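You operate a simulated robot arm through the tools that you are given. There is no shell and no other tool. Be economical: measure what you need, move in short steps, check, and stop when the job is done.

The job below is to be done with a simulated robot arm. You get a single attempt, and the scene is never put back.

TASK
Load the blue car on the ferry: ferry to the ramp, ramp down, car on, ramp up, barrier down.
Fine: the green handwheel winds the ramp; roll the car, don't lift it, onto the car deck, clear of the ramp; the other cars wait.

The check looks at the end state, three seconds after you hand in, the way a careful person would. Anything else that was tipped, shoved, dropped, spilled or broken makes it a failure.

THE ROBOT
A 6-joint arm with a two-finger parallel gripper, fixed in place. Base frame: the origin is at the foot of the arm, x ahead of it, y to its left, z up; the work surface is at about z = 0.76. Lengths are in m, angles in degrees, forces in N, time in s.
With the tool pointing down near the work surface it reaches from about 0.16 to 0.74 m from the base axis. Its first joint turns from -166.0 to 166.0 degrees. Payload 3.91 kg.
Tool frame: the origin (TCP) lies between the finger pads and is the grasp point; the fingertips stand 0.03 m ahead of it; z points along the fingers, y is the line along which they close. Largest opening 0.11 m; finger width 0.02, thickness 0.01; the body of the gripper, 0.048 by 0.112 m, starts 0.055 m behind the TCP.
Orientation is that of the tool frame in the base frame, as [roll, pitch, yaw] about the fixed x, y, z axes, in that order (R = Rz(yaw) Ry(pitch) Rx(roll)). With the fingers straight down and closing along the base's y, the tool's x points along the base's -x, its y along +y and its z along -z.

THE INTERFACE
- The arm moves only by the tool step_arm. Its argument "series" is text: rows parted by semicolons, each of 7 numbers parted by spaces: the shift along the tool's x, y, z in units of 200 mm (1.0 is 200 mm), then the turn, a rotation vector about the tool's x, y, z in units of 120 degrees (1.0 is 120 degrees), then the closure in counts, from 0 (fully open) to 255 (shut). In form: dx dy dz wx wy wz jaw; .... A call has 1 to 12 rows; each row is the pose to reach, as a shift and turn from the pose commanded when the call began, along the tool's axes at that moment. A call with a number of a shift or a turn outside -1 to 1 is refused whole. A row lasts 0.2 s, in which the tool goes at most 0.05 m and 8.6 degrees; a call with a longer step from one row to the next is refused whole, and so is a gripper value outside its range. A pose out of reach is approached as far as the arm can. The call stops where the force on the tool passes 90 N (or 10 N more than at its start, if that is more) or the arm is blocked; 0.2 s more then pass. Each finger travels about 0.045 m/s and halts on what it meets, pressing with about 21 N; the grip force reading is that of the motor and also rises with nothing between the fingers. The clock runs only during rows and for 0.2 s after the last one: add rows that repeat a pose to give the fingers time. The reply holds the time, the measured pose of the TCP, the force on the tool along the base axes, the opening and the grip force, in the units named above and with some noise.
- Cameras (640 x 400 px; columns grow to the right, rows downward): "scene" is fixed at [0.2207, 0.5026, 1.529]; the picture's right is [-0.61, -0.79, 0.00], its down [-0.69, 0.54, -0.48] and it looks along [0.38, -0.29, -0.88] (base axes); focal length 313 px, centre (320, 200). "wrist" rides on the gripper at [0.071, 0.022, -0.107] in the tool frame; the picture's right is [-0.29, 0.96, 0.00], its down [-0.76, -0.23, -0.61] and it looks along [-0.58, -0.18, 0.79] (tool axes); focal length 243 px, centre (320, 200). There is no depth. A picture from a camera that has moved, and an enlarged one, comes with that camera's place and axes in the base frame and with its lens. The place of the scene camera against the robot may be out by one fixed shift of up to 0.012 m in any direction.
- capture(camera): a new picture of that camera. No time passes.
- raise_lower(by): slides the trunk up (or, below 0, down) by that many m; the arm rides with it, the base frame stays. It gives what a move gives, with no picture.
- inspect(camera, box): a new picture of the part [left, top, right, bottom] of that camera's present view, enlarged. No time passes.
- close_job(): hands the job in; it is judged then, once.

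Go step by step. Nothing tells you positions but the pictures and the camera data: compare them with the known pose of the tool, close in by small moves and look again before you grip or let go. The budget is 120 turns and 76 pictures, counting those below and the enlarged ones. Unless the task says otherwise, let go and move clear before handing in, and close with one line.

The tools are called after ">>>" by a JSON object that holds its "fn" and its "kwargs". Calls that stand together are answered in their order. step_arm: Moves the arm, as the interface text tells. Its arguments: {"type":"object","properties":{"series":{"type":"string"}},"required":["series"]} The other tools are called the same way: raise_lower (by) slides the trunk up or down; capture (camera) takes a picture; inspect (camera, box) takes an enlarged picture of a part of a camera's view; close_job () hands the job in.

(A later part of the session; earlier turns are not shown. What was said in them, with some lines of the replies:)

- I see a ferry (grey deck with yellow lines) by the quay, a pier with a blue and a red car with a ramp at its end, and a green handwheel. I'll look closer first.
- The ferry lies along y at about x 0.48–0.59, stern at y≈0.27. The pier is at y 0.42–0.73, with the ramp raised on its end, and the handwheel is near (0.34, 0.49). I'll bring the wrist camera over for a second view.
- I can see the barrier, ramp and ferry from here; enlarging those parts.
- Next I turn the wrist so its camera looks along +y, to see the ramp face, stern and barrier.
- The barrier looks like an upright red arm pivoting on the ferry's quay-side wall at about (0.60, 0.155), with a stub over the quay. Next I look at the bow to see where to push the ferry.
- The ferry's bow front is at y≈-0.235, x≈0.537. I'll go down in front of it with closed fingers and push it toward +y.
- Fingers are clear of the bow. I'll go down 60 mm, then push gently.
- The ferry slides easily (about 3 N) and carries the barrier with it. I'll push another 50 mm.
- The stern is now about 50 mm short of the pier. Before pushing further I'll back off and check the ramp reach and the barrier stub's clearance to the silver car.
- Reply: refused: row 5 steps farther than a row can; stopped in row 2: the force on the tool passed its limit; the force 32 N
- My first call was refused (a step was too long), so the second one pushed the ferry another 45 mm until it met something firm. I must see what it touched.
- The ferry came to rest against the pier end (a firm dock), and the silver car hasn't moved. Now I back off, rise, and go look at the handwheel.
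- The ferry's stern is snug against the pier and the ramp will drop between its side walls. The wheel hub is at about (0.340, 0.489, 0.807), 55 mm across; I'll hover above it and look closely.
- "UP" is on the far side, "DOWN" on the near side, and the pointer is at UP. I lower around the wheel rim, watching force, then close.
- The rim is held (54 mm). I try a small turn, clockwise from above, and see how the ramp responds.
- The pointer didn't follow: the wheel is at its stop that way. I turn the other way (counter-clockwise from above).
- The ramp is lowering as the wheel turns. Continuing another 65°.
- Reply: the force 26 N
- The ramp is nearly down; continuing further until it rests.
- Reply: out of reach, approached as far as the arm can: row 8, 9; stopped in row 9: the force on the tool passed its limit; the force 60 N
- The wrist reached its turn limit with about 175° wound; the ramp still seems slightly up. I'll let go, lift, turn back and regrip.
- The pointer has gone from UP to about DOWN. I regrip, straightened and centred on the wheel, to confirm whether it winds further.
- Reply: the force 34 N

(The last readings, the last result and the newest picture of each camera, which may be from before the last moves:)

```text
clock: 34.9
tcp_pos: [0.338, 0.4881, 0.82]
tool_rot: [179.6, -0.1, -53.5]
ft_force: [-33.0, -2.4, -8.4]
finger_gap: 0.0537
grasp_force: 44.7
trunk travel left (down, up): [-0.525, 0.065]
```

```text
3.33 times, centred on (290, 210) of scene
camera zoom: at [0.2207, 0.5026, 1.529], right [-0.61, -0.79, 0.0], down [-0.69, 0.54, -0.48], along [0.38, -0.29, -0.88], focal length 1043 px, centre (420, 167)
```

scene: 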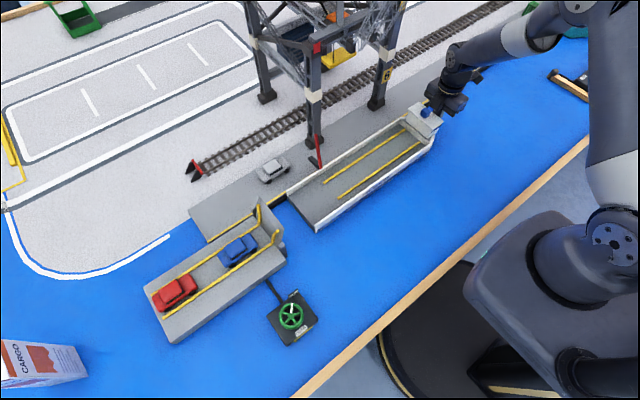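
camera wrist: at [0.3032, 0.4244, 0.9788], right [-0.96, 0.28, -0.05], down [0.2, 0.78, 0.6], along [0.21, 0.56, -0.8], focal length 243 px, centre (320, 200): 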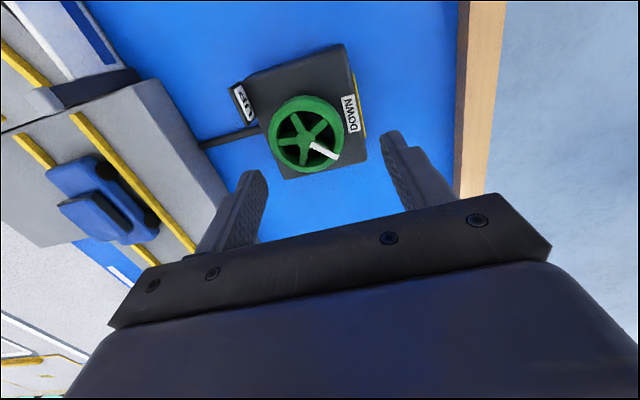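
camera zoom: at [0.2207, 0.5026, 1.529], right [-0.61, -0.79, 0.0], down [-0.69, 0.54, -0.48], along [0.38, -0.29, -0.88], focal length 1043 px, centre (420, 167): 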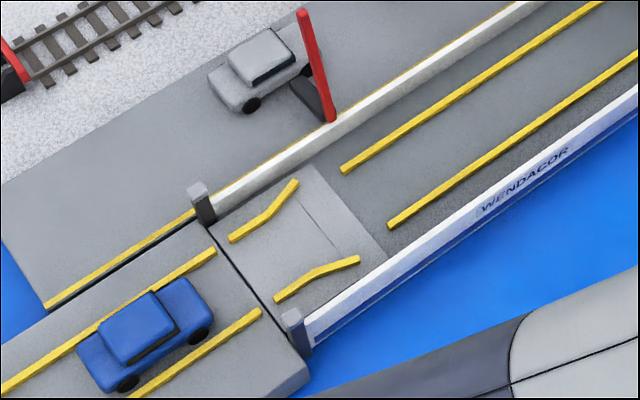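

The ramp dropped further and now seems to lie on the deck. One more small turn to find the stop.

>>> {"fn": "step_arm", "kwargs": {"series": "0 0 0 0 0 -0.06 255; 0 0 0 0 0 -0.12 255; 0 0 0 0 0 -0.18 255; 0 0 0 0 0 -0.2 255"}}

>>> {"fn": "inspect", "kwargs": {"camera": "wrist", "box": [200, 80, 440, 240]}}

>>> {"fn": "inspect", "kwargs": {"camera": "scene", "box": [210, 150, 370, 270]}}

```text
clock: 35.9
tcp_pos: [0.3393, 0.4854, 0.8212]
tool_rot: [179.6, -0.1, -29.6]
ft_force: [-25.4, -20.0, -6.8]
finger_gap: 0.0533
grasp_force: 44.5
trunk travel left (down, up): [-0.525, 0.065]
```

```text
2.50 times, centred on (320, 160) of wrist
camera zoom: at [0.3901, 0.4324, 0.9287], right [-0.73, -0.69, 0.01], down [-0.54, 0.58, 0.61], along [-0.42, 0.44, -0.8], focal length 606 px, centre (320, 300)
```

zoom: 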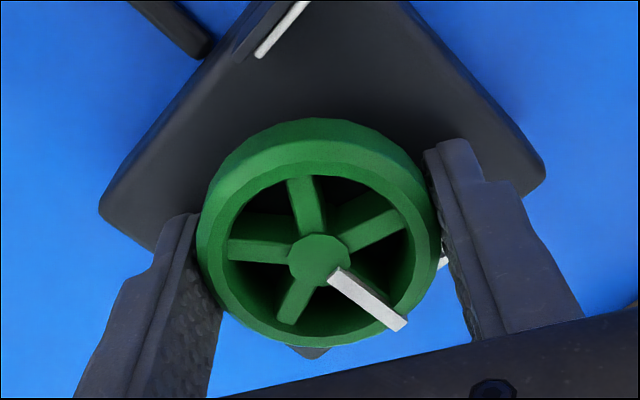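

```text
3.33 times, centred on (290, 210) of scene
camera zoom: at [0.2207, 0.5026, 1.529], right [-0.61, -0.79, 0.0], down [-0.69, 0.54, -0.48], along [0.38, -0.29, -0.88], focal length 1043 px, centre (420, 167)
```

zoom: 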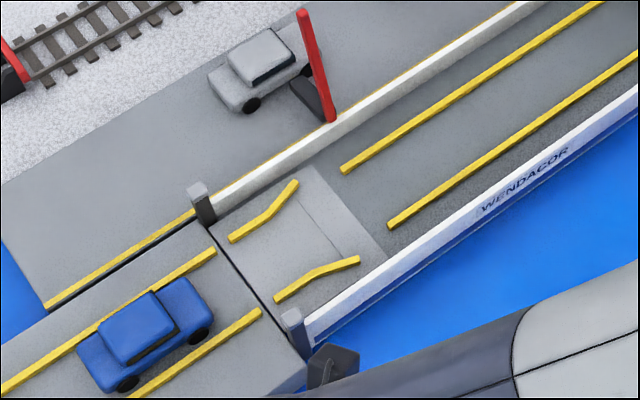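

The wheel slipped at its stop, so the ramp is fully down. Now I let go, rise, and turn the wrist back toward its starting orientation to push the car from behind.

>>> {"fn": "step_arm", "kwargs": {"series": "0 0 0 0 0 0 60; 0 0 0 0 0 0 60; 0 0 0 0 0 0 60; 0 0 -0.2 0 0 0 60; 0 0 -0.4 0 0 0.07 60; 0 0 -0.6 0 0 0.14 60; 0 0 -0.8 0 0 0.21 60; 0 0 -0.8 0 0 0.28 60; 0 0 -0.8 0 0 0.35 60; 0 0 -0.8 0 0 0.42 60; 0 0 -0.8 0 0 0.49 60; 0 0 -0.8 0 0 0.56 60"}}

>>> {"fn": "step_arm", "kwargs": {"series": "0 0 0 0 0 0.07 60; 0 0 0 0 0 0.14 60; 0 0 0 0 0 0.21 60; 0 0 0 0 0 0.28 60; 0 0 0 0 0 0.35 60; 0 0 0 0 0 0.42 60; 0 0 0 0 0 0.49 60; 0 0 0 0 0 0.56 60; 0 0 0 0 0 0.63 60; 0 0 0 0 0 0.69 60; 0 0 0 0 0 0.69 255; 0 0 0 0 0 0.69 255"}}

```text
clock: 38.5
tcp_pos: [0.3402, 0.489, 0.98]
tool_rot: [179.9, -0.2, -97.1]
ft_force: [0.0, 0.2, 0.1]
finger_gap: 0.0842
grasp_force: 0.0
trunk travel left (down, up): [-0.525, 0.065]
```

```text
clock: 41.1
tcp_pos: [0.3411, 0.489, 0.9811]
tool_rot: [-179.9, -0.2, -179.8]
ft_force: [0.0, 0.3, -0.3]
finger_gap: 0.0311
grasp_force: 0.2
trunk travel left (down, up): [-0.525, 0.065]
```

Now tilt the fingers outward by 25° and move toward the gap between the blue and red cars, staying high.

>>> {"fn": "step_arm", "kwargs": {"series": "-0.1 0.06 0 0 -0.03 0 255; -0.2 0.12 0 0 -0.06 0 255; -0.3 0.18 0 0 -0.09 0 255; -0.4 0.24 0 0 -0.12 0 255; -0.5 0.3 0 0 -0.15 0 255; -0.6 0.36 0 0 -0.18 0 255; -0.7 0.41 0 0 -0.208 0 255; -0.8 0.44 0.1 0 -0.208 0 255; -0.8 0.44 0.2 0 -0.208 0 255; -0.8 0.44 0.2 0 -0.208 0 255"}}

>>> {"fn": "capture", "kwargs": {"camera": "wrist"}}

>>> {"fn": "inspect", "kwargs": {"camera": "scene", "box": [130, 200, 290, 320]}}

```text
clock: 43.3
tcp_pos: [0.5022, 0.5793, 0.9382]
tool_rot: [-179.9, 24.9, -179.6]
ft_force: [-0.5, -0.6, 0.3]
finger_gap: 0.0
grasp_force: 21.3
trunk travel left (down, up): [-0.525, 0.065]
```

```text
30 pictures are left
camera wrist: at [0.3911, 0.6003, 1.007], right [0.26, 0.96, 0.12], down [0.43, -0.23, 0.87], along [0.86, -0.17, -0.47], focal length 243 px, centre (320, 200)
```

wrist: 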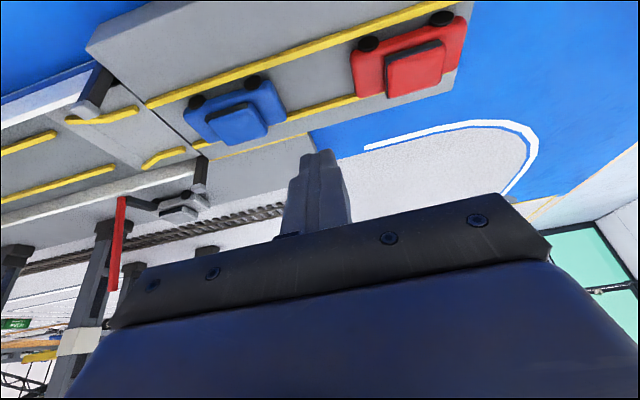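

```text
3.33 times, centred on (210, 260) of scene
camera zoom: at [0.2207, 0.5026, 1.529], right [-0.61, -0.79, 0.0], down [-0.69, 0.54, -0.48], along [0.38, -0.29, -0.88], focal length 1043 px, centre (687, 0)
```

zoom: 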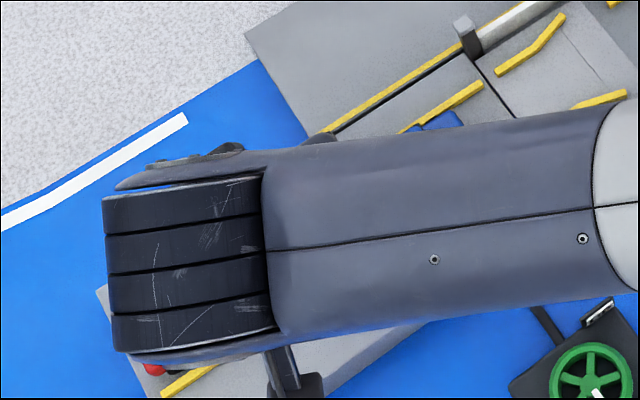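

From the two views, pier top ≈ z 0.804, deck ≈ 0.792, blue car rear at y≈0.55, red car front at y≈0.617. I lower the closed fingers into the gap at y≈0.583.

>>> {"fn": "step_arm", "kwargs": {"series": "0.01 0.0185 0.1 0 0 0 255; 0.03 0.0185 0.2 0 0 0 255; 0.05 0.0185 0.3 0 0 0 255; 0.06 0.0185 0.38 0 0 0 255; 0.062 0.0185 0.44 0 0 0 255; 0.062 0.0185 0.485 0 0 0 255; 0.062 0.0185 0.485 0 0 0 255"}}

>>> {"fn": "capture", "kwargs": {"camera": "wrist"}}

```text
clock: 44.9
tcp_pos: [0.5296, 0.5836, 0.8475]
tool_rot: [-180.0, 24.9, -179.7]
ft_force: [-0.1, 0.5, 0.7]
finger_gap: 0.0002
grasp_force: 20.9
trunk travel left (down, up): [-0.525, 0.065]
```

```text
28 pictures are left
camera wrist: at [0.4191, 0.6038, 0.9152], right [0.26, 0.96, 0.12], down [0.43, -0.23, 0.87], along [0.86, -0.17, -0.47], focal length 243 px, centre (320, 200)
```

wrist: 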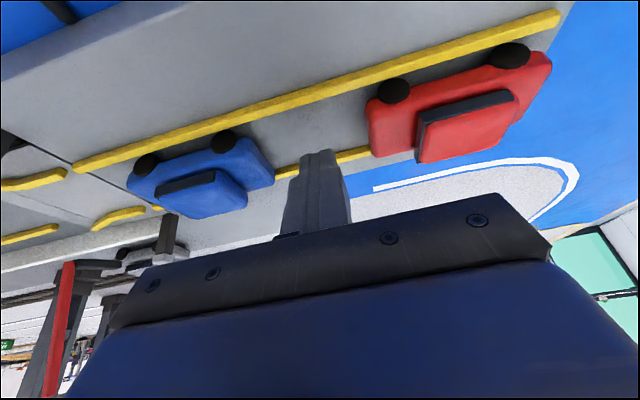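

The tip sits right between the cars. I push the blue car slowly toward the ramp.

>>> {"fn": "step_arm", "kwargs": {"series": "0.01 -0.06 -0.005 0 0 0 255; 0.02 -0.12 -0.01 0 0 0 255; 0.02 -0.16 -0.01 0 0 0 255; 0.02 -0.2 -0.01 0 0 0 255; 0.02 -0.24 -0.01 0 0 0 255; 0.02 -0.28 -0.01 0 0 0 255; 0.02 -0.32 -0.01 0 0 0 255; 0.02 -0.36 -0.01 0 0 0 255; 0.02 -0.4 -0.01 0 0 0 255; 0.02 -0.44 -0.01 0 0 0 255; 0.02 -0.48 -0.01 0 0 0 255"}}

>>> {"fn": "capture", "kwargs": {"camera": "wrist"}}

```text
clock: 47.3
tcp_pos: [0.5257, 0.4857, 0.8478]
tool_rot: [-179.8, 24.9, -179.5]
ft_force: [-0.5, -0.3, 0.4]
finger_gap: 0.0
grasp_force: 21.3
trunk travel left (down, up): [-0.525, 0.065]
```

```text
27 pictures are left
camera wrist: at [0.4157, 0.5065, 0.9153], right [0.26, 0.96, 0.12], down [0.43, -0.23, 0.87], along [0.86, -0.17, -0.47], focal length 243 px, centre (320, 200)
```

wrist: 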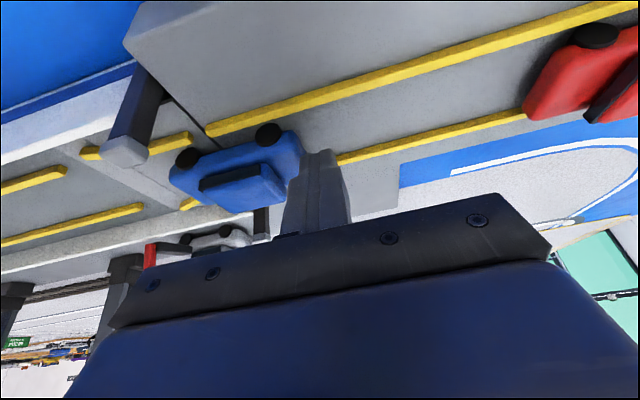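

The car rolls straight. Continuing down the ramp, lowering the tip slightly.

>>> {"fn": "step_arm", "kwargs": {"series": "0 -0.05 0 0 0 0 255; 0 -0.1 0 0 0 0 255; 0 -0.15 0 0 0 0 255; 0 -0.2 0 0 0 0 255; 0 -0.25 0 0 0 0 255; 0 -0.3 0 0 0 0 255; 0 -0.35 0 0 0 0 255; 0 -0.4 0 0 0 0 255; 0.005 -0.45 0.011 0 0 0 255; 0.01 -0.5 0.022 0 0 0 255; 0.015 -0.55 0.033 0 0 0 255; 0.021 -0.6 0.045 0 0 0 255"}}

>>> {"fn": "capture", "kwargs": {"camera": "wrist"}}

```text
clock: 49.9
tcp_pos: [0.5271, 0.3649, 0.8388]
tool_rot: [-179.9, 25.0, -179.5]
ft_force: [-0.6, 0.6, -0.5]
finger_gap: 0.0
grasp_force: 21.0
trunk travel left (down, up): [-0.525, 0.065]
```

```text
26 pictures are left
camera wrist: at [0.4173, 0.3867, 0.9056], right [0.26, 0.96, 0.12], down [0.43, -0.23, 0.87], along [0.86, -0.17, -0.47], focal length 243 px, centre (320, 200)
```

wrist: 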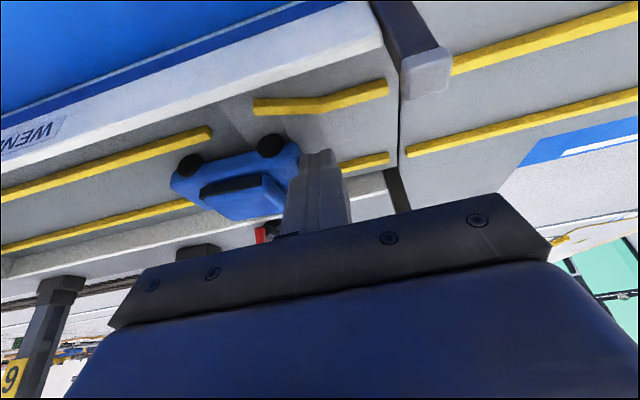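

The car is at the ramp foot. Continuing onto the deck, past the barrier line at y≈0.297.

>>> {"fn": "step_arm", "kwargs": {"series": "0 -0.06 0 0 0 0 255; 0 -0.12 0 0 0 0 255; 0 -0.18 0 0 0 0 255; 0 -0.24 0 0 0 0 255; 0 -0.3 0 0 0 0 255; 0 -0.36 0 0 0 0 255; 0 -0.42 0 0 0 0 255; 0 -0.48 0 0 0 0 255; 0 -0.54 0 0 0 0 255; 0 -0.6 0 0 0 0 255; 0 -0.66 0 0 0 0 255; 0 -0.72 0 0 0 0 255"}}

>>> {"fn": "capture", "kwargs": {"camera": "wrist"}}

```text
clock: 52.5
tcp_pos: [0.528, 0.2196, 0.838]
tool_rot: [-179.9, 24.8, -179.6]
ft_force: [0.2, 0.5, -0.2]
finger_gap: 0.0
grasp_force: 20.7
trunk travel left (down, up): [-0.525, 0.065]
```

```text
25 pictures are left
camera wrist: at [0.4177, 0.2413, 0.9055], right [0.26, 0.96, 0.12], down [0.43, -0.23, 0.87], along [0.86, -0.17, -0.47], focal length 243 px, centre (320, 200)
```

wrist: 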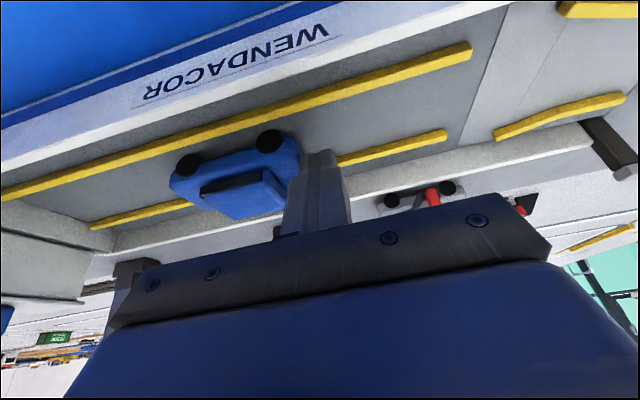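

The car is on the deck between the lane lines, its rear at y≈0.21, well clear of ramp and barrier. I back off, rise, and go back to the handwheel to raise the ramp.

>>> {"fn": "step_arm", "kwargs": {"series": "0 0.06 0 0 0 0 255; 0 0.06 -0.2 0 0 0 255; 0 0.06 -0.42 0 0 0 255; 0 0.06 -0.6 0 0 0 255; 0.1 0.15 -0.7 0 0.052 0 255; 0.2 0.25 -0.84 0 0.104 0 255; 0.27 0.4 -0.84 0 0.156 0 255; 0.27 0.55 -0.84 0 0.208 0 255; 0.27 0.55 -0.84 0 0.208 0 255"}}

>>> {"fn": "capture", "kwargs": {"camera": "scene"}}

```text
clock: 54.5
tcp_pos: [0.405, 0.3326, 0.9668]
tool_rot: [-179.9, -0.1, -179.7]
ft_force: [-0.1, 0.9, 0.2]
finger_gap: 0.0002
grasp_force: 21.3
trunk travel left (down, up): [-0.525, 0.065]
```

```text
24 pictures are left
```

scene: 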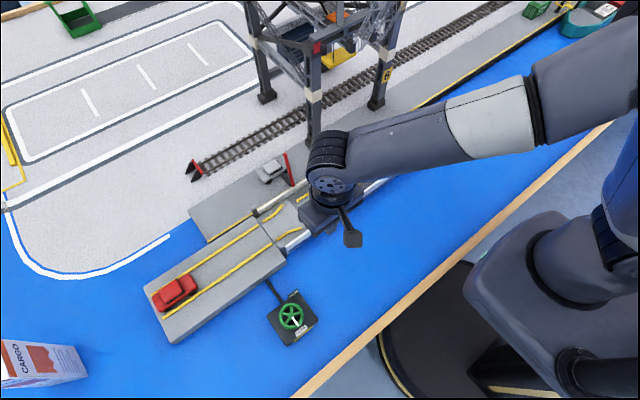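

Moving above the wheel while turning the wrist round (counter-clockwise) so the whole winding can be done in one grip.

>>> {"fn": "step_arm", "kwargs": {"series": "0.03 0.08 0 0 0 -0.07 200; 0.06 0.16 0 0 0 -0.14 150; 0.09 0.24 0 0 0 -0.21 100; 0.12 0.32 0 0 0 -0.28 70; 0.15 0.4 0 0 0 -0.35 70; 0.19 0.48 0 0 0 -0.42 70; 0.23 0.56 0 0 0 -0.49 70; 0.27 0.64 0.05 0 0 -0.56 70; 0.3 0.71 0.1 0 0 -0.63 70; 0.325 0.777 0.15 0 0 -0.7 70; 0.325 0.777 0.2 0 0 -0.77 70; 0.325 0.777 0.235 0 0 -0.84 70"}}

>>> {"fn": "step_arm", "kwargs": {"series": "0 0 0 0 0 -0.07 70; 0 0 0 0 0 -0.14 70; 0 0 0 0 0 -0.21 70; 0 0 0 0 0 -0.28 70; 0 0 0 0 0 -0.35 70; 0 0 0 0 0 -0.42 70; 0 0 0 0 0 -0.49 70; 0 0 0 0 0 -0.56 70; 0 0 0 0 0 -0.63 70; 0 0 0 0 0 -0.7 70; 0 0 0 0 0 -0.77 70; 0 0 0 0 0 -0.84 70"}}

```text
clock: 57.1
tcp_pos: [0.3422, 0.4872, 0.9193]
tool_rot: [179.8, 0.0, -78.7]
ft_force: [0.3, -0.8, 0.0]
finger_gap: 0.08
grasp_force: 0.1
trunk travel left (down, up): [-0.525, 0.065]
```

```text
clock: 59.7
tcp_pos: [0.3418, 0.4852, 0.9205]
tool_rot: [-180.0, 0.0, 22.2]
ft_force: [-0.6, 0.0, 0.5]
finger_gap: 0.0798
grasp_force: 0.1
trunk travel left (down, up): [-0.525, 0.065]
```

>>> {"fn": "step_arm", "kwargs": {"series": "0 -0.0155 0 0 0 -0.06 97; 0 -0.0155 0 0 0 -0.12 97; 0 -0.0155 0.1 0 0 -0.165 97; 0 -0.0155 0.25 0 0 -0.165 97; 0 -0.0155 0.4 0 0 -0.165 97; 0 -0.0155 0.5 0 0 -0.165 97; 0 -0.0155 0.5 0 0 -0.165 97"}}

>>> {"fn": "capture", "kwargs": {"camera": "wrist"}}

```text
clock: 61.3
tcp_pos: [0.339, 0.4882, 0.8212]
tool_rot: [180.0, 0.1, 41.8]
ft_force: [-0.4, -0.6, 0.2]
finger_gap: 0.0682
grasp_force: 0.0
trunk travel left (down, up): [-0.525, 0.065]
```

```text
23 pictures are left
camera wrist: at [0.4071, 0.5197, 0.9286], right [0.42, -0.91, 0.0], down [-0.72, -0.33, 0.61], along [-0.55, -0.26, -0.79], focal length 243 px, centre (320, 200)
```

wrist: 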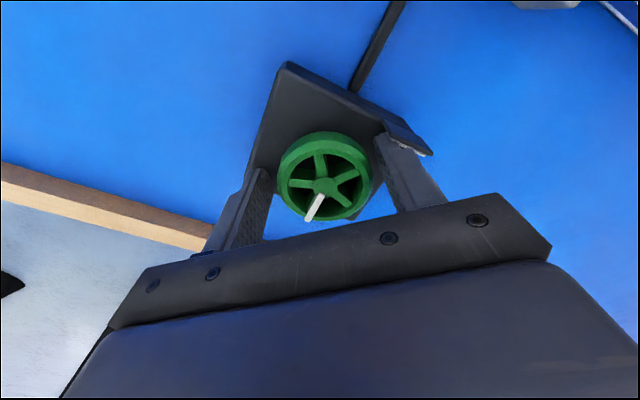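

Fingers straddle the wheel cleanly. I close and wind clockwise, the UP way.

>>> {"fn": "step_arm", "kwargs": {"series": "0 0 0 0 0 0 170; 0 0 0 0 0 0 255; 0 0 0 0 0 0 255; 0 0 0 0 0 0.06 255; 0 0 0 0 0 0.12 255; 0 0 0 0 0 0.18 255; 0 0 0 0 0 0.24 255; 0 0 0 0 0 0.3 255; 0 0 0 0 0 0.36 255; 0 0 0 0 0 0.42 255; 0 0 0 0 0 0.48 255; 0 0 0 0 0 0.54 255"}}

>>> {"fn": "inspect", "kwargs": {"camera": "scene", "box": [210, 150, 370, 270]}}

```text
clock: 63.9
tcp_pos: [0.3419, 0.4845, 0.8214]
tool_rot: [179.8, 0.1, -23.1]
ft_force: [17.3, -38.8, 6.8]
finger_gap: 0.0535
grasp_force: 45.5
trunk travel left (down, up): [-0.525, 0.065]
```

```text
3.33 times, centred on (290, 210) of scene
camera zoom: at [0.2207, 0.5026, 1.529], right [-0.61, -0.79, 0.0], down [-0.69, 0.54, -0.48], along [0.38, -0.29, -0.88], focal length 1043 px, centre (420, 167)
```

zoom: 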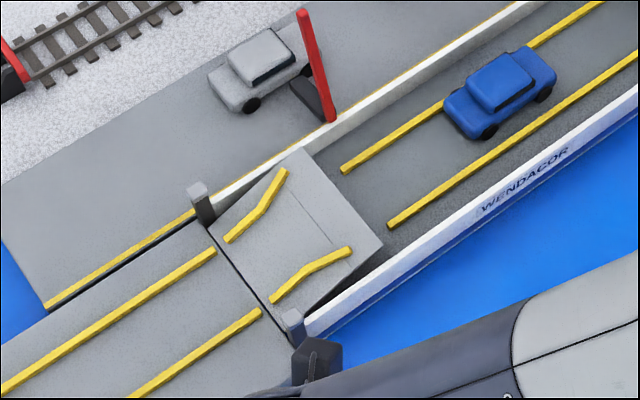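

The ramp is rising and the car stays put. Winding on, easing the small lateral strain.

>>> {"fn": "step_arm", "kwargs": {"series": "0.015 0.01 0 0 0 0.06 255; 0.015 0.01 0 0 0 0.12 255; 0.015 0.01 0 0 0 0.18 255; 0.015 0.01 0 0 0 0.24 255; 0.015 0.01 0 0 0 0.3 255; 0.015 0.01 0 0 0 0.36 255; 0.015 0.01 0 0 0 0.42 255; 0.015 0.01 0 0 0 0.48 255; 0.015 0.01 0 0 0 0.54 255; 0.015 0.01 0 0 0 0.6 255; 0.015 0.01 0 0 0 0.66 255; 0.015 0.01 0 0 0 0.72 255"}}

>>> {"fn": "inspect", "kwargs": {"camera": "scene", "box": [210, 150, 370, 270]}}

```text
clock: 66.5
tcp_pos: [0.34, 0.4829, 0.8207]
tool_rot: [180.0, -0.3, -109.5]
ft_force: [-17.2, -20.3, -1.8]
finger_gap: 0.0538
grasp_force: 44.7
trunk travel left (down, up): [-0.525, 0.065]
```

```text
3.33 times, centred on (290, 210) of scene
camera zoom: at [0.2207, 0.5026, 1.529], right [-0.61, -0.79, 0.0], down [-0.69, 0.54, -0.48], along [0.38, -0.29, -0.88], focal length 1043 px, centre (420, 167)
```

zoom: 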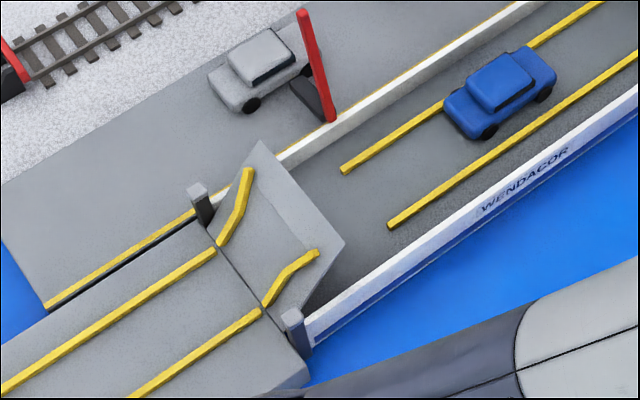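

About 65° of wheel remains. Winding to the UP stop.

>>> {"fn": "step_arm", "kwargs": {"series": "0 0.01 0 0 0 0.06 255; 0 0.01 0 0 0 0.12 255; 0 0.01 0 0 0 0.18 255; 0 0.01 0 0 0 0.24 255; 0 0.01 0 0 0 0.3 255; 0 0.01 0 0 0 0.36 255; 0 0.01 0 0 0 0.42 255; 0 0.01 0 0 0 0.48 255; 0 0.01 0 0 0 0.54 255; 0 0.01 0 0 0 0.6 255; 0 0.01 0 0 0 0.64 255; 0 0.01 0 0 0 0.64 255"}}

>>> {"fn": "inspect", "kwargs": {"camera": "scene", "box": [210, 150, 370, 270]}}

>>> {"fn": "capture", "kwargs": {"camera": "wrist"}}

```text
clock: 69.1
tcp_pos: [0.3421, 0.4853, 0.8224]
tool_rot: [-180.0, 0.1, 173.7]
ft_force: [3.6, -21.1, 2.7]
finger_gap: 0.0529
grasp_force: 45.1
trunk travel left (down, up): [-0.525, 0.065]
```

```text
3.33 times, centred on (290, 210) of scene
camera zoom: at [0.2207, 0.5026, 1.529], right [-0.61, -0.79, 0.0], down [-0.69, 0.54, -0.48], along [0.38, -0.29, -0.88], focal length 1043 px, centre (420, 167)
```

zoom: 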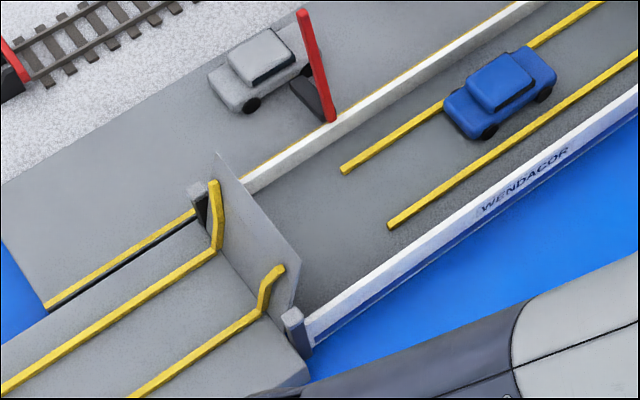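

```text
19 pictures are left
camera wrist: at [0.2732, 0.5143, 0.9287], right [0.39, 0.92, 0.0], down [0.73, -0.31, 0.61], along [0.56, -0.24, -0.79], focal length 243 px, centre (320, 200)
```

wrist: 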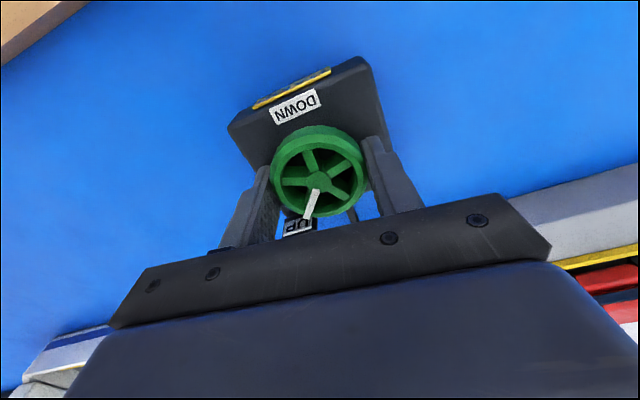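

The ramp is fully up, pointer back at UP. I release, rise, and move toward the barrier for a look.

>>> {"fn": "step_arm", "kwargs": {"series": "0 0 0 0 0 0 97; 0 0 0 0 0 0 97; 0 0 0 0 0 0 97; 0 0 -0.2 0 0 -0.0525 97; 0 0 -0.4 0 0 -0.0525 97; 0 0 -0.6 0 0 -0.0525 200; 0 0 -0.8 0 0 -0.0525 255; 0 -0.05 -1 0 0 -0.0525 255; -0.1 -0.25 -1 0 0 -0.0525 255; -0.2 -0.45 -1 0 0 -0.0525 255; -0.3 -0.65 -1 0 0 -0.0525 255; -0.4 -0.8 -1 0 0 -0.0525 255"}}

>>> {"fn": "capture", "kwargs": {"camera": "wrist"}}

>>> {"fn": "inspect", "kwargs": {"camera": "scene", "box": [210, 150, 370, 270]}}

```text
clock: 71.7
tcp_pos: [0.4033, 0.318, 1.0196]
tool_rot: [-179.9, -0.1, -179.9]
ft_force: [0.3, -1.0, -0.3]
finger_gap: 0.0001
grasp_force: 20.9
trunk travel left (down, up): [-0.525, 0.065]
```

```text
18 pictures are left
camera wrist: at [0.3318, 0.3406, 1.1283], right [0.29, 0.96, 0.0], down [0.76, -0.23, 0.61], along [0.58, -0.18, -0.79], focal length 243 px, centre (320, 200)
```

wrist: 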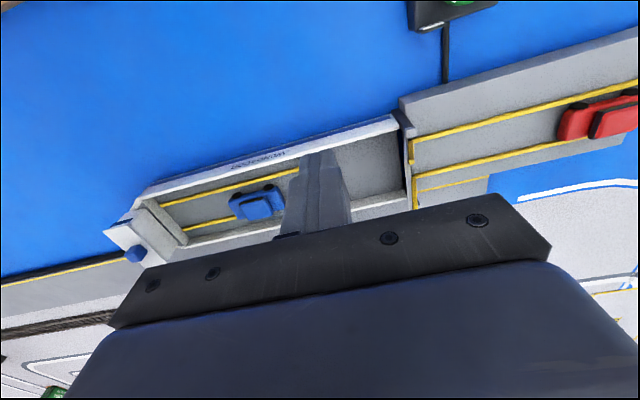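

```text
3.33 times, centred on (290, 210) of scene
camera zoom: at [0.2207, 0.5026, 1.529], right [-0.61, -0.79, 0.0], down [-0.69, 0.54, -0.48], along [0.38, -0.29, -0.88], focal length 1043 px, centre (420, 167)
```

zoom: 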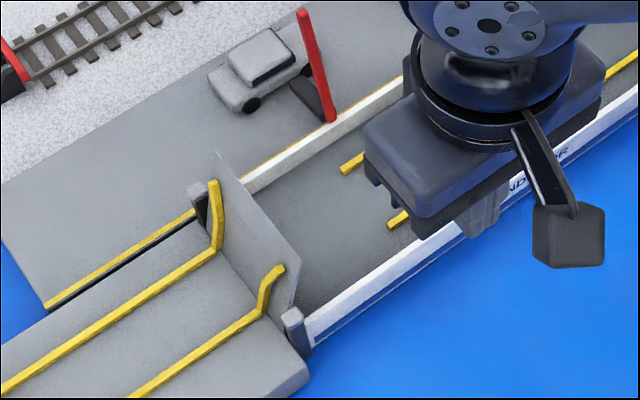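

The ramp holds. The barrier pole leans slightly outward, pivot ≈(0.598, 0.297, 0.822), top ≈(0.626, 0.297, 0.935). I pass over it high, then come down on its quay side.

>>> {"fn": "step_arm", "kwargs": {"series": "-0.2 -0.05 0 0 0 0 255; -0.4 -0.1 0 0 0 0 255; -0.6 -0.105 0 0 0 0 255; -0.8 -0.105 0 0 0 0 255; -1 -0.105 0 0 0 0 255"}}

>>> {"fn": "step_arm", "kwargs": {"series": "-0.15 0 0 0 0 0 255; -0.29 0 0 0 0 0 255; -0.29 0 0 0 0 0 255"}}

>>> {"fn": "capture", "kwargs": {"camera": "wrist"}}

>>> {"fn": "inspect", "kwargs": {"camera": "scene", "box": [230, 100, 350, 200]}}

```text
clock: 72.9
tcp_pos: [0.6049, 0.2975, 1.0213]
tool_rot: [-179.9, -0.1, -179.9]
ft_force: [0.4, -1.1, 0.1]
finger_gap: 0.0
grasp_force: 20.8
trunk travel left (down, up): [-0.525, 0.065]
```

```text
clock: 73.7
tcp_pos: [0.6619, 0.2987, 1.0213]
tool_rot: [-179.9, -0.1, -179.9]
ft_force: [0.4, -0.2, -0.3]
finger_gap: 0.0002
grasp_force: 21.1
trunk travel left (down, up): [-0.525, 0.065]
```

```text
16 pictures are left
camera wrist: at [0.591, 0.3197, 1.1282], right [0.29, 0.96, 0.0], down [0.76, -0.23, 0.61], along [0.58, -0.18, -0.79], focal length 243 px, centre (320, 200)
```

wrist: 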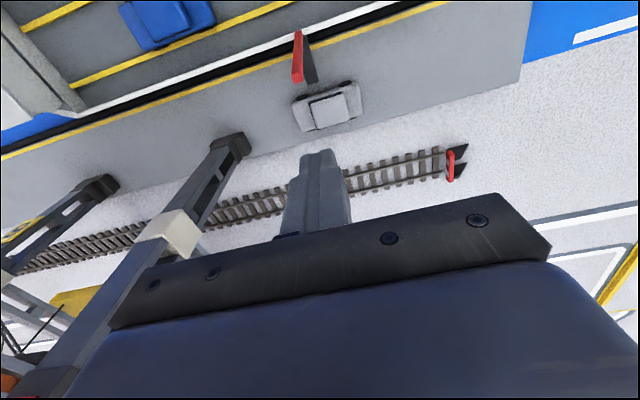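

```text
4.00 times, centred on (290, 150) of scene
camera zoom: at [0.2207, 0.5026, 1.529], right [-0.61, -0.79, 0.0], down [-0.69, 0.54, -0.48], along [0.38, -0.29, -0.88], focal length 1251 px, centre (440, 400)
```

zoom: 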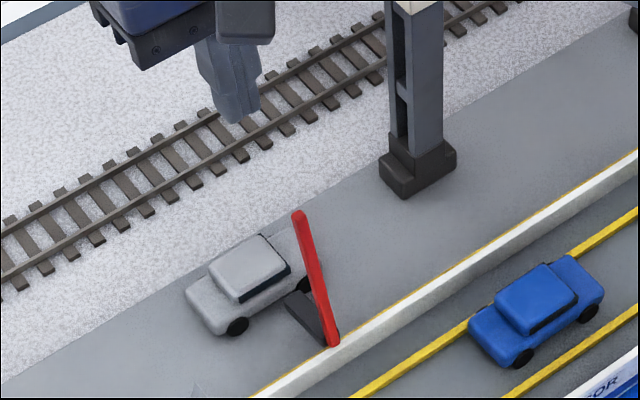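

The pole is at y≈0.292. I descend on its quay side and push it inward slowly.

>>> {"fn": "step_arm", "kwargs": {"series": "0 -0.033 0.15 0 0 0 255; 0 -0.033 0.3 0 0 0 255; 0 -0.033 0.45 0 0 0 255; 0 -0.033 0.58 0 0 0 255; 0.08 -0.033 0.58 0 0 0 255; 0.13 -0.033 0.58 0 0 0 255; 0.18 -0.033 0.58 0 0 0 255; 0.23 -0.033 0.58 0 0 0 255; 0.28 -0.033 0.58 0 0 0 255; 0.33 -0.033 0.58 0 0 0 255; 0.38 -0.033 0.58 0 0 0 255; 0.4 -0.033 0.58 0 0 0 255"}}

>>> {"fn": "inspect", "kwargs": {"camera": "scene", "box": [250, 110, 370, 210]}}

```text
clock: 76.3
tcp_pos: [0.5818, 0.2911, 0.9048]
tool_rot: [-180.0, 0.1, -179.9]
ft_force: [-0.3, 0.6, 0.2]
finger_gap: 0.0
grasp_force: 20.9
trunk travel left (down, up): [-0.525, 0.065]
```

```text
4.00 times, centred on (310, 160) of scene
camera zoom: at [0.2207, 0.5026, 1.529], right [-0.61, -0.79, 0.0], down [-0.69, 0.54, -0.48], along [0.38, -0.29, -0.88], focal length 1251 px, centre (360, 360)
```

zoom: 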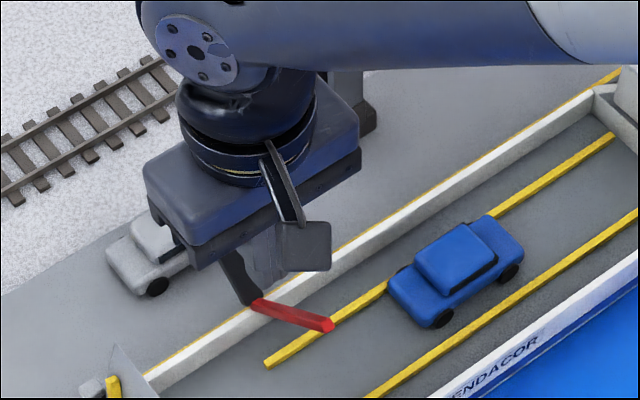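

The barrier follows. I continue on an arc inward and down.

>>> {"fn": "step_arm", "kwargs": {"series": "0.05 0 0.015 0 0 0 255; 0.1 0 0.035 0 0 0 255; 0.159 0 0.065 0 0 0 255; 0.2 0 0.1 0 0 0 255; 0.24 0 0.135 0 0 0 255; 0.28 0 0.17 0 0 0 255; 0.309 0 0.205 0 0 0 255; 0.309 0 0.205 0 0 0 255"}}

>>> {"fn": "inspect", "kwargs": {"camera": "scene", "box": [250, 130, 370, 230]}}

>>> {"fn": "capture", "kwargs": {"camera": "wrist"}}

```text
clock: 78.1
tcp_pos: [0.5185, 0.2925, 0.864]
tool_rot: [-179.8, 0.0, -179.9]
ft_force: [0.3, -0.5, 0.0]
finger_gap: 0.0
grasp_force: 21.4
trunk travel left (down, up): [-0.525, 0.065]
```

```text
4.00 times, centred on (310, 180) of scene
camera zoom: at [0.2207, 0.5026, 1.529], right [-0.61, -0.79, 0.0], down [-0.69, 0.54, -0.48], along [0.38, -0.29, -0.88], focal length 1251 px, centre (360, 280)
```

zoom: 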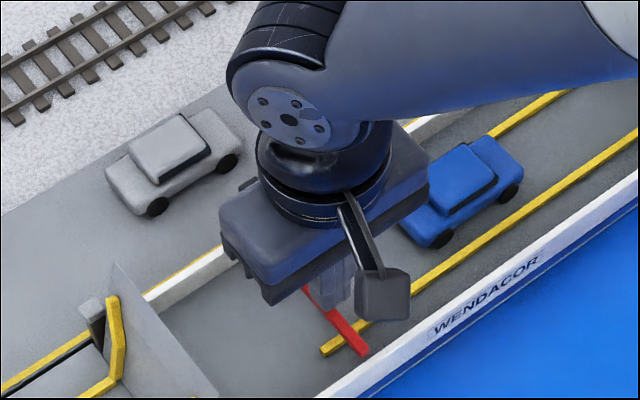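

```text
12 pictures are left
camera wrist: at [0.4482, 0.3127, 0.9711], right [0.29, 0.96, 0.0], down [0.76, -0.23, 0.61], along [0.58, -0.18, -0.79], focal length 243 px, centre (320, 200)
```

wrist: 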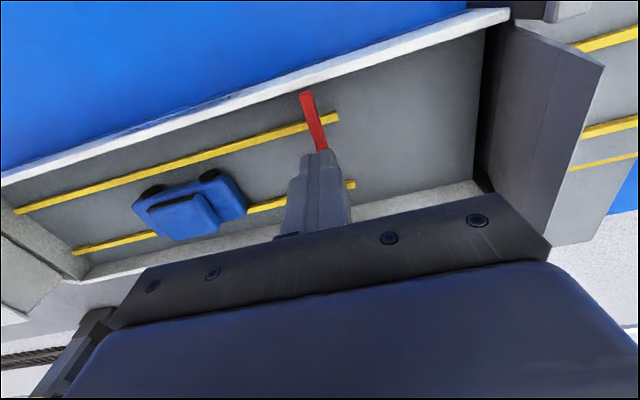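

The pole looks about horizontal across the deck. A light press checks it is against its stop.

>>> {"fn": "step_arm", "kwargs": {"series": "0 0 0.02 0 0 0 255; 0 0 0.035 0 0 0 255; 0 0 0.05 0 0 0 255; 0 0 0.05 0 0 0 255"}}

```text
clock: 79.1
tcp_pos: [0.5192, 0.2915, 0.8539]
tool_rot: [-179.8, -0.1, -179.9]
ft_force: [-0.2, -0.5, -0.4]
finger_gap: 0.0002
grasp_force: 21.3
trunk travel left (down, up): [-0.525, 0.065]
```

No resistance; I lift away and look at the result.

>>> {"fn": "step_arm", "kwargs": {"series": "0 0 -0.2 0 0 0 255; 0 0 -0.4 0 0 0 255; 0 0 -0.6 0 0 0 255; 0.2 0 -0.7 0 0 0 255; 0.4 0 -0.7 0 0 0 255; 0.6 0 -0.7 0 0 0 255; 0.8 0 -0.7 0 0 0 255; 1 0 -0.7 0 0 0 255; 1 0 -0.7 0 0 0 255"}}

>>> {"fn": "capture", "kwargs": {"camera": "wrist"}}

>>> {"fn": "inspect", "kwargs": {"camera": "scene", "box": [210, 130, 370, 250]}}

```text
clock: 81.1
tcp_pos: [0.3174, 0.2912, 0.9933]
tool_rot: [-179.9, 0.0, -179.9]
ft_force: [0.1, 0.8, -0.5]
finger_gap: 0.0002
grasp_force: 20.9
trunk travel left (down, up): [-0.525, 0.065]
```

```text
11 pictures are left
camera wrist: at [0.2462, 0.3127, 1.1001], right [0.29, 0.96, 0.0], down [0.76, -0.23, 0.61], along [0.58, -0.18, -0.79], focal length 243 px, centre (320, 200)
```

wrist: 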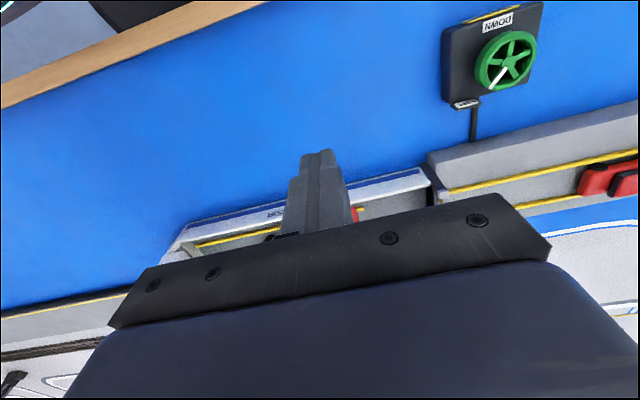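

```text
3.33 times, centred on (290, 190) of scene
camera zoom: at [0.2207, 0.5026, 1.529], right [-0.61, -0.79, 0.0], down [-0.69, 0.54, -0.48], along [0.38, -0.29, -0.88], focal length 1043 px, centre (420, 233)
```

zoom: 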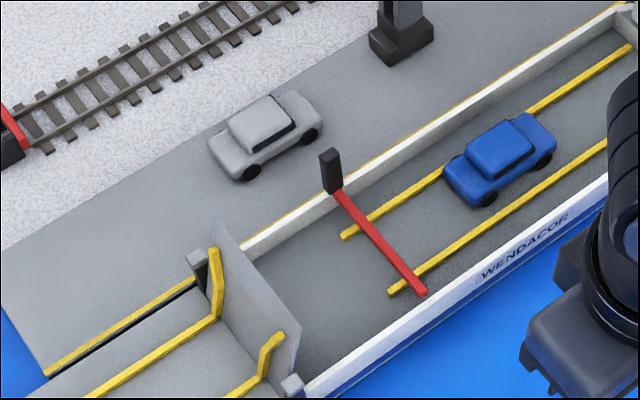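

The barrier lies across the deck behind the blue car, ramp up, wheel at UP, ferry docked. One final full view after moving the arm well clear.

>>> {"fn": "step_arm", "kwargs": {"series": "0 -0.2 -0.1 0 0 0 255; 0 -0.4 -0.2 0 0 0 255; 0 -0.6 -0.2 0 0 0 255; 0 -0.8 -0.2 0 0 0 255; 0 -1 -0.2 0 0 0 255; 0 -1 -0.2 0 0 0 255"}}

>>> {"fn": "capture", "kwargs": {"camera": "scene"}}

>>> {"fn": "inspect", "kwargs": {"camera": "scene", "box": [230, 130, 350, 250]}}

```text
clock: 82.5
tcp_pos: [0.3185, 0.0906, 1.0327]
tool_rot: [180.0, 0.0, -179.9]
ft_force: [0.1, -0.6, 0.7]
finger_gap: 0.0
grasp_force: 21.3
trunk travel left (down, up): [-0.525, 0.065]
```

```text
9 pictures are left
```

scene: 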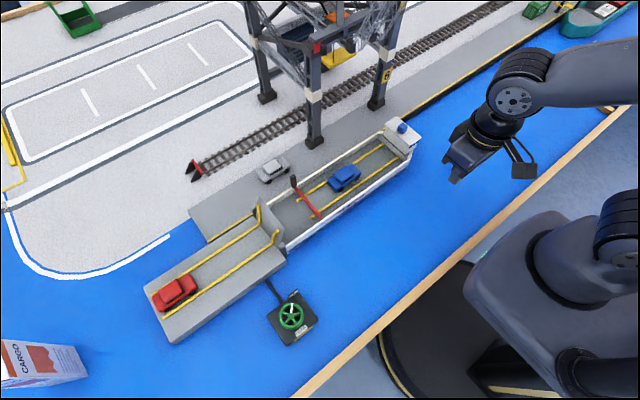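

```text
3.33 times, centred on (290, 190) of scene
camera zoom: at [0.2207, 0.5026, 1.529], right [-0.61, -0.79, 0.0], down [-0.69, 0.54, -0.48], along [0.38, -0.29, -0.88], focal length 1043 px, centre (420, 233)
```

zoom: 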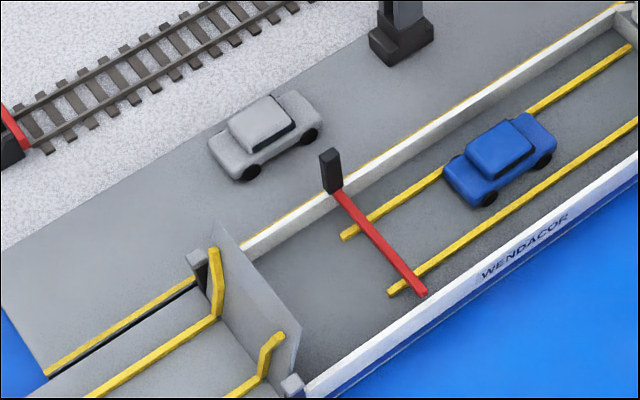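

The ferry is docked, the blue car is on the car deck, the ramp is up and the barrier is down. The other cars haven't moved and the arm is clear, so I'm handing in.

>>> {"fn": "close_job", "kwargs": {}}

```text
The job is handed in.
```

The blue car is loaded: the ferry is docked at the ramp, the car was rolled onto the car deck clear of the ramp, the ramp is back up, and the barrier is down; the other cars were not moved.
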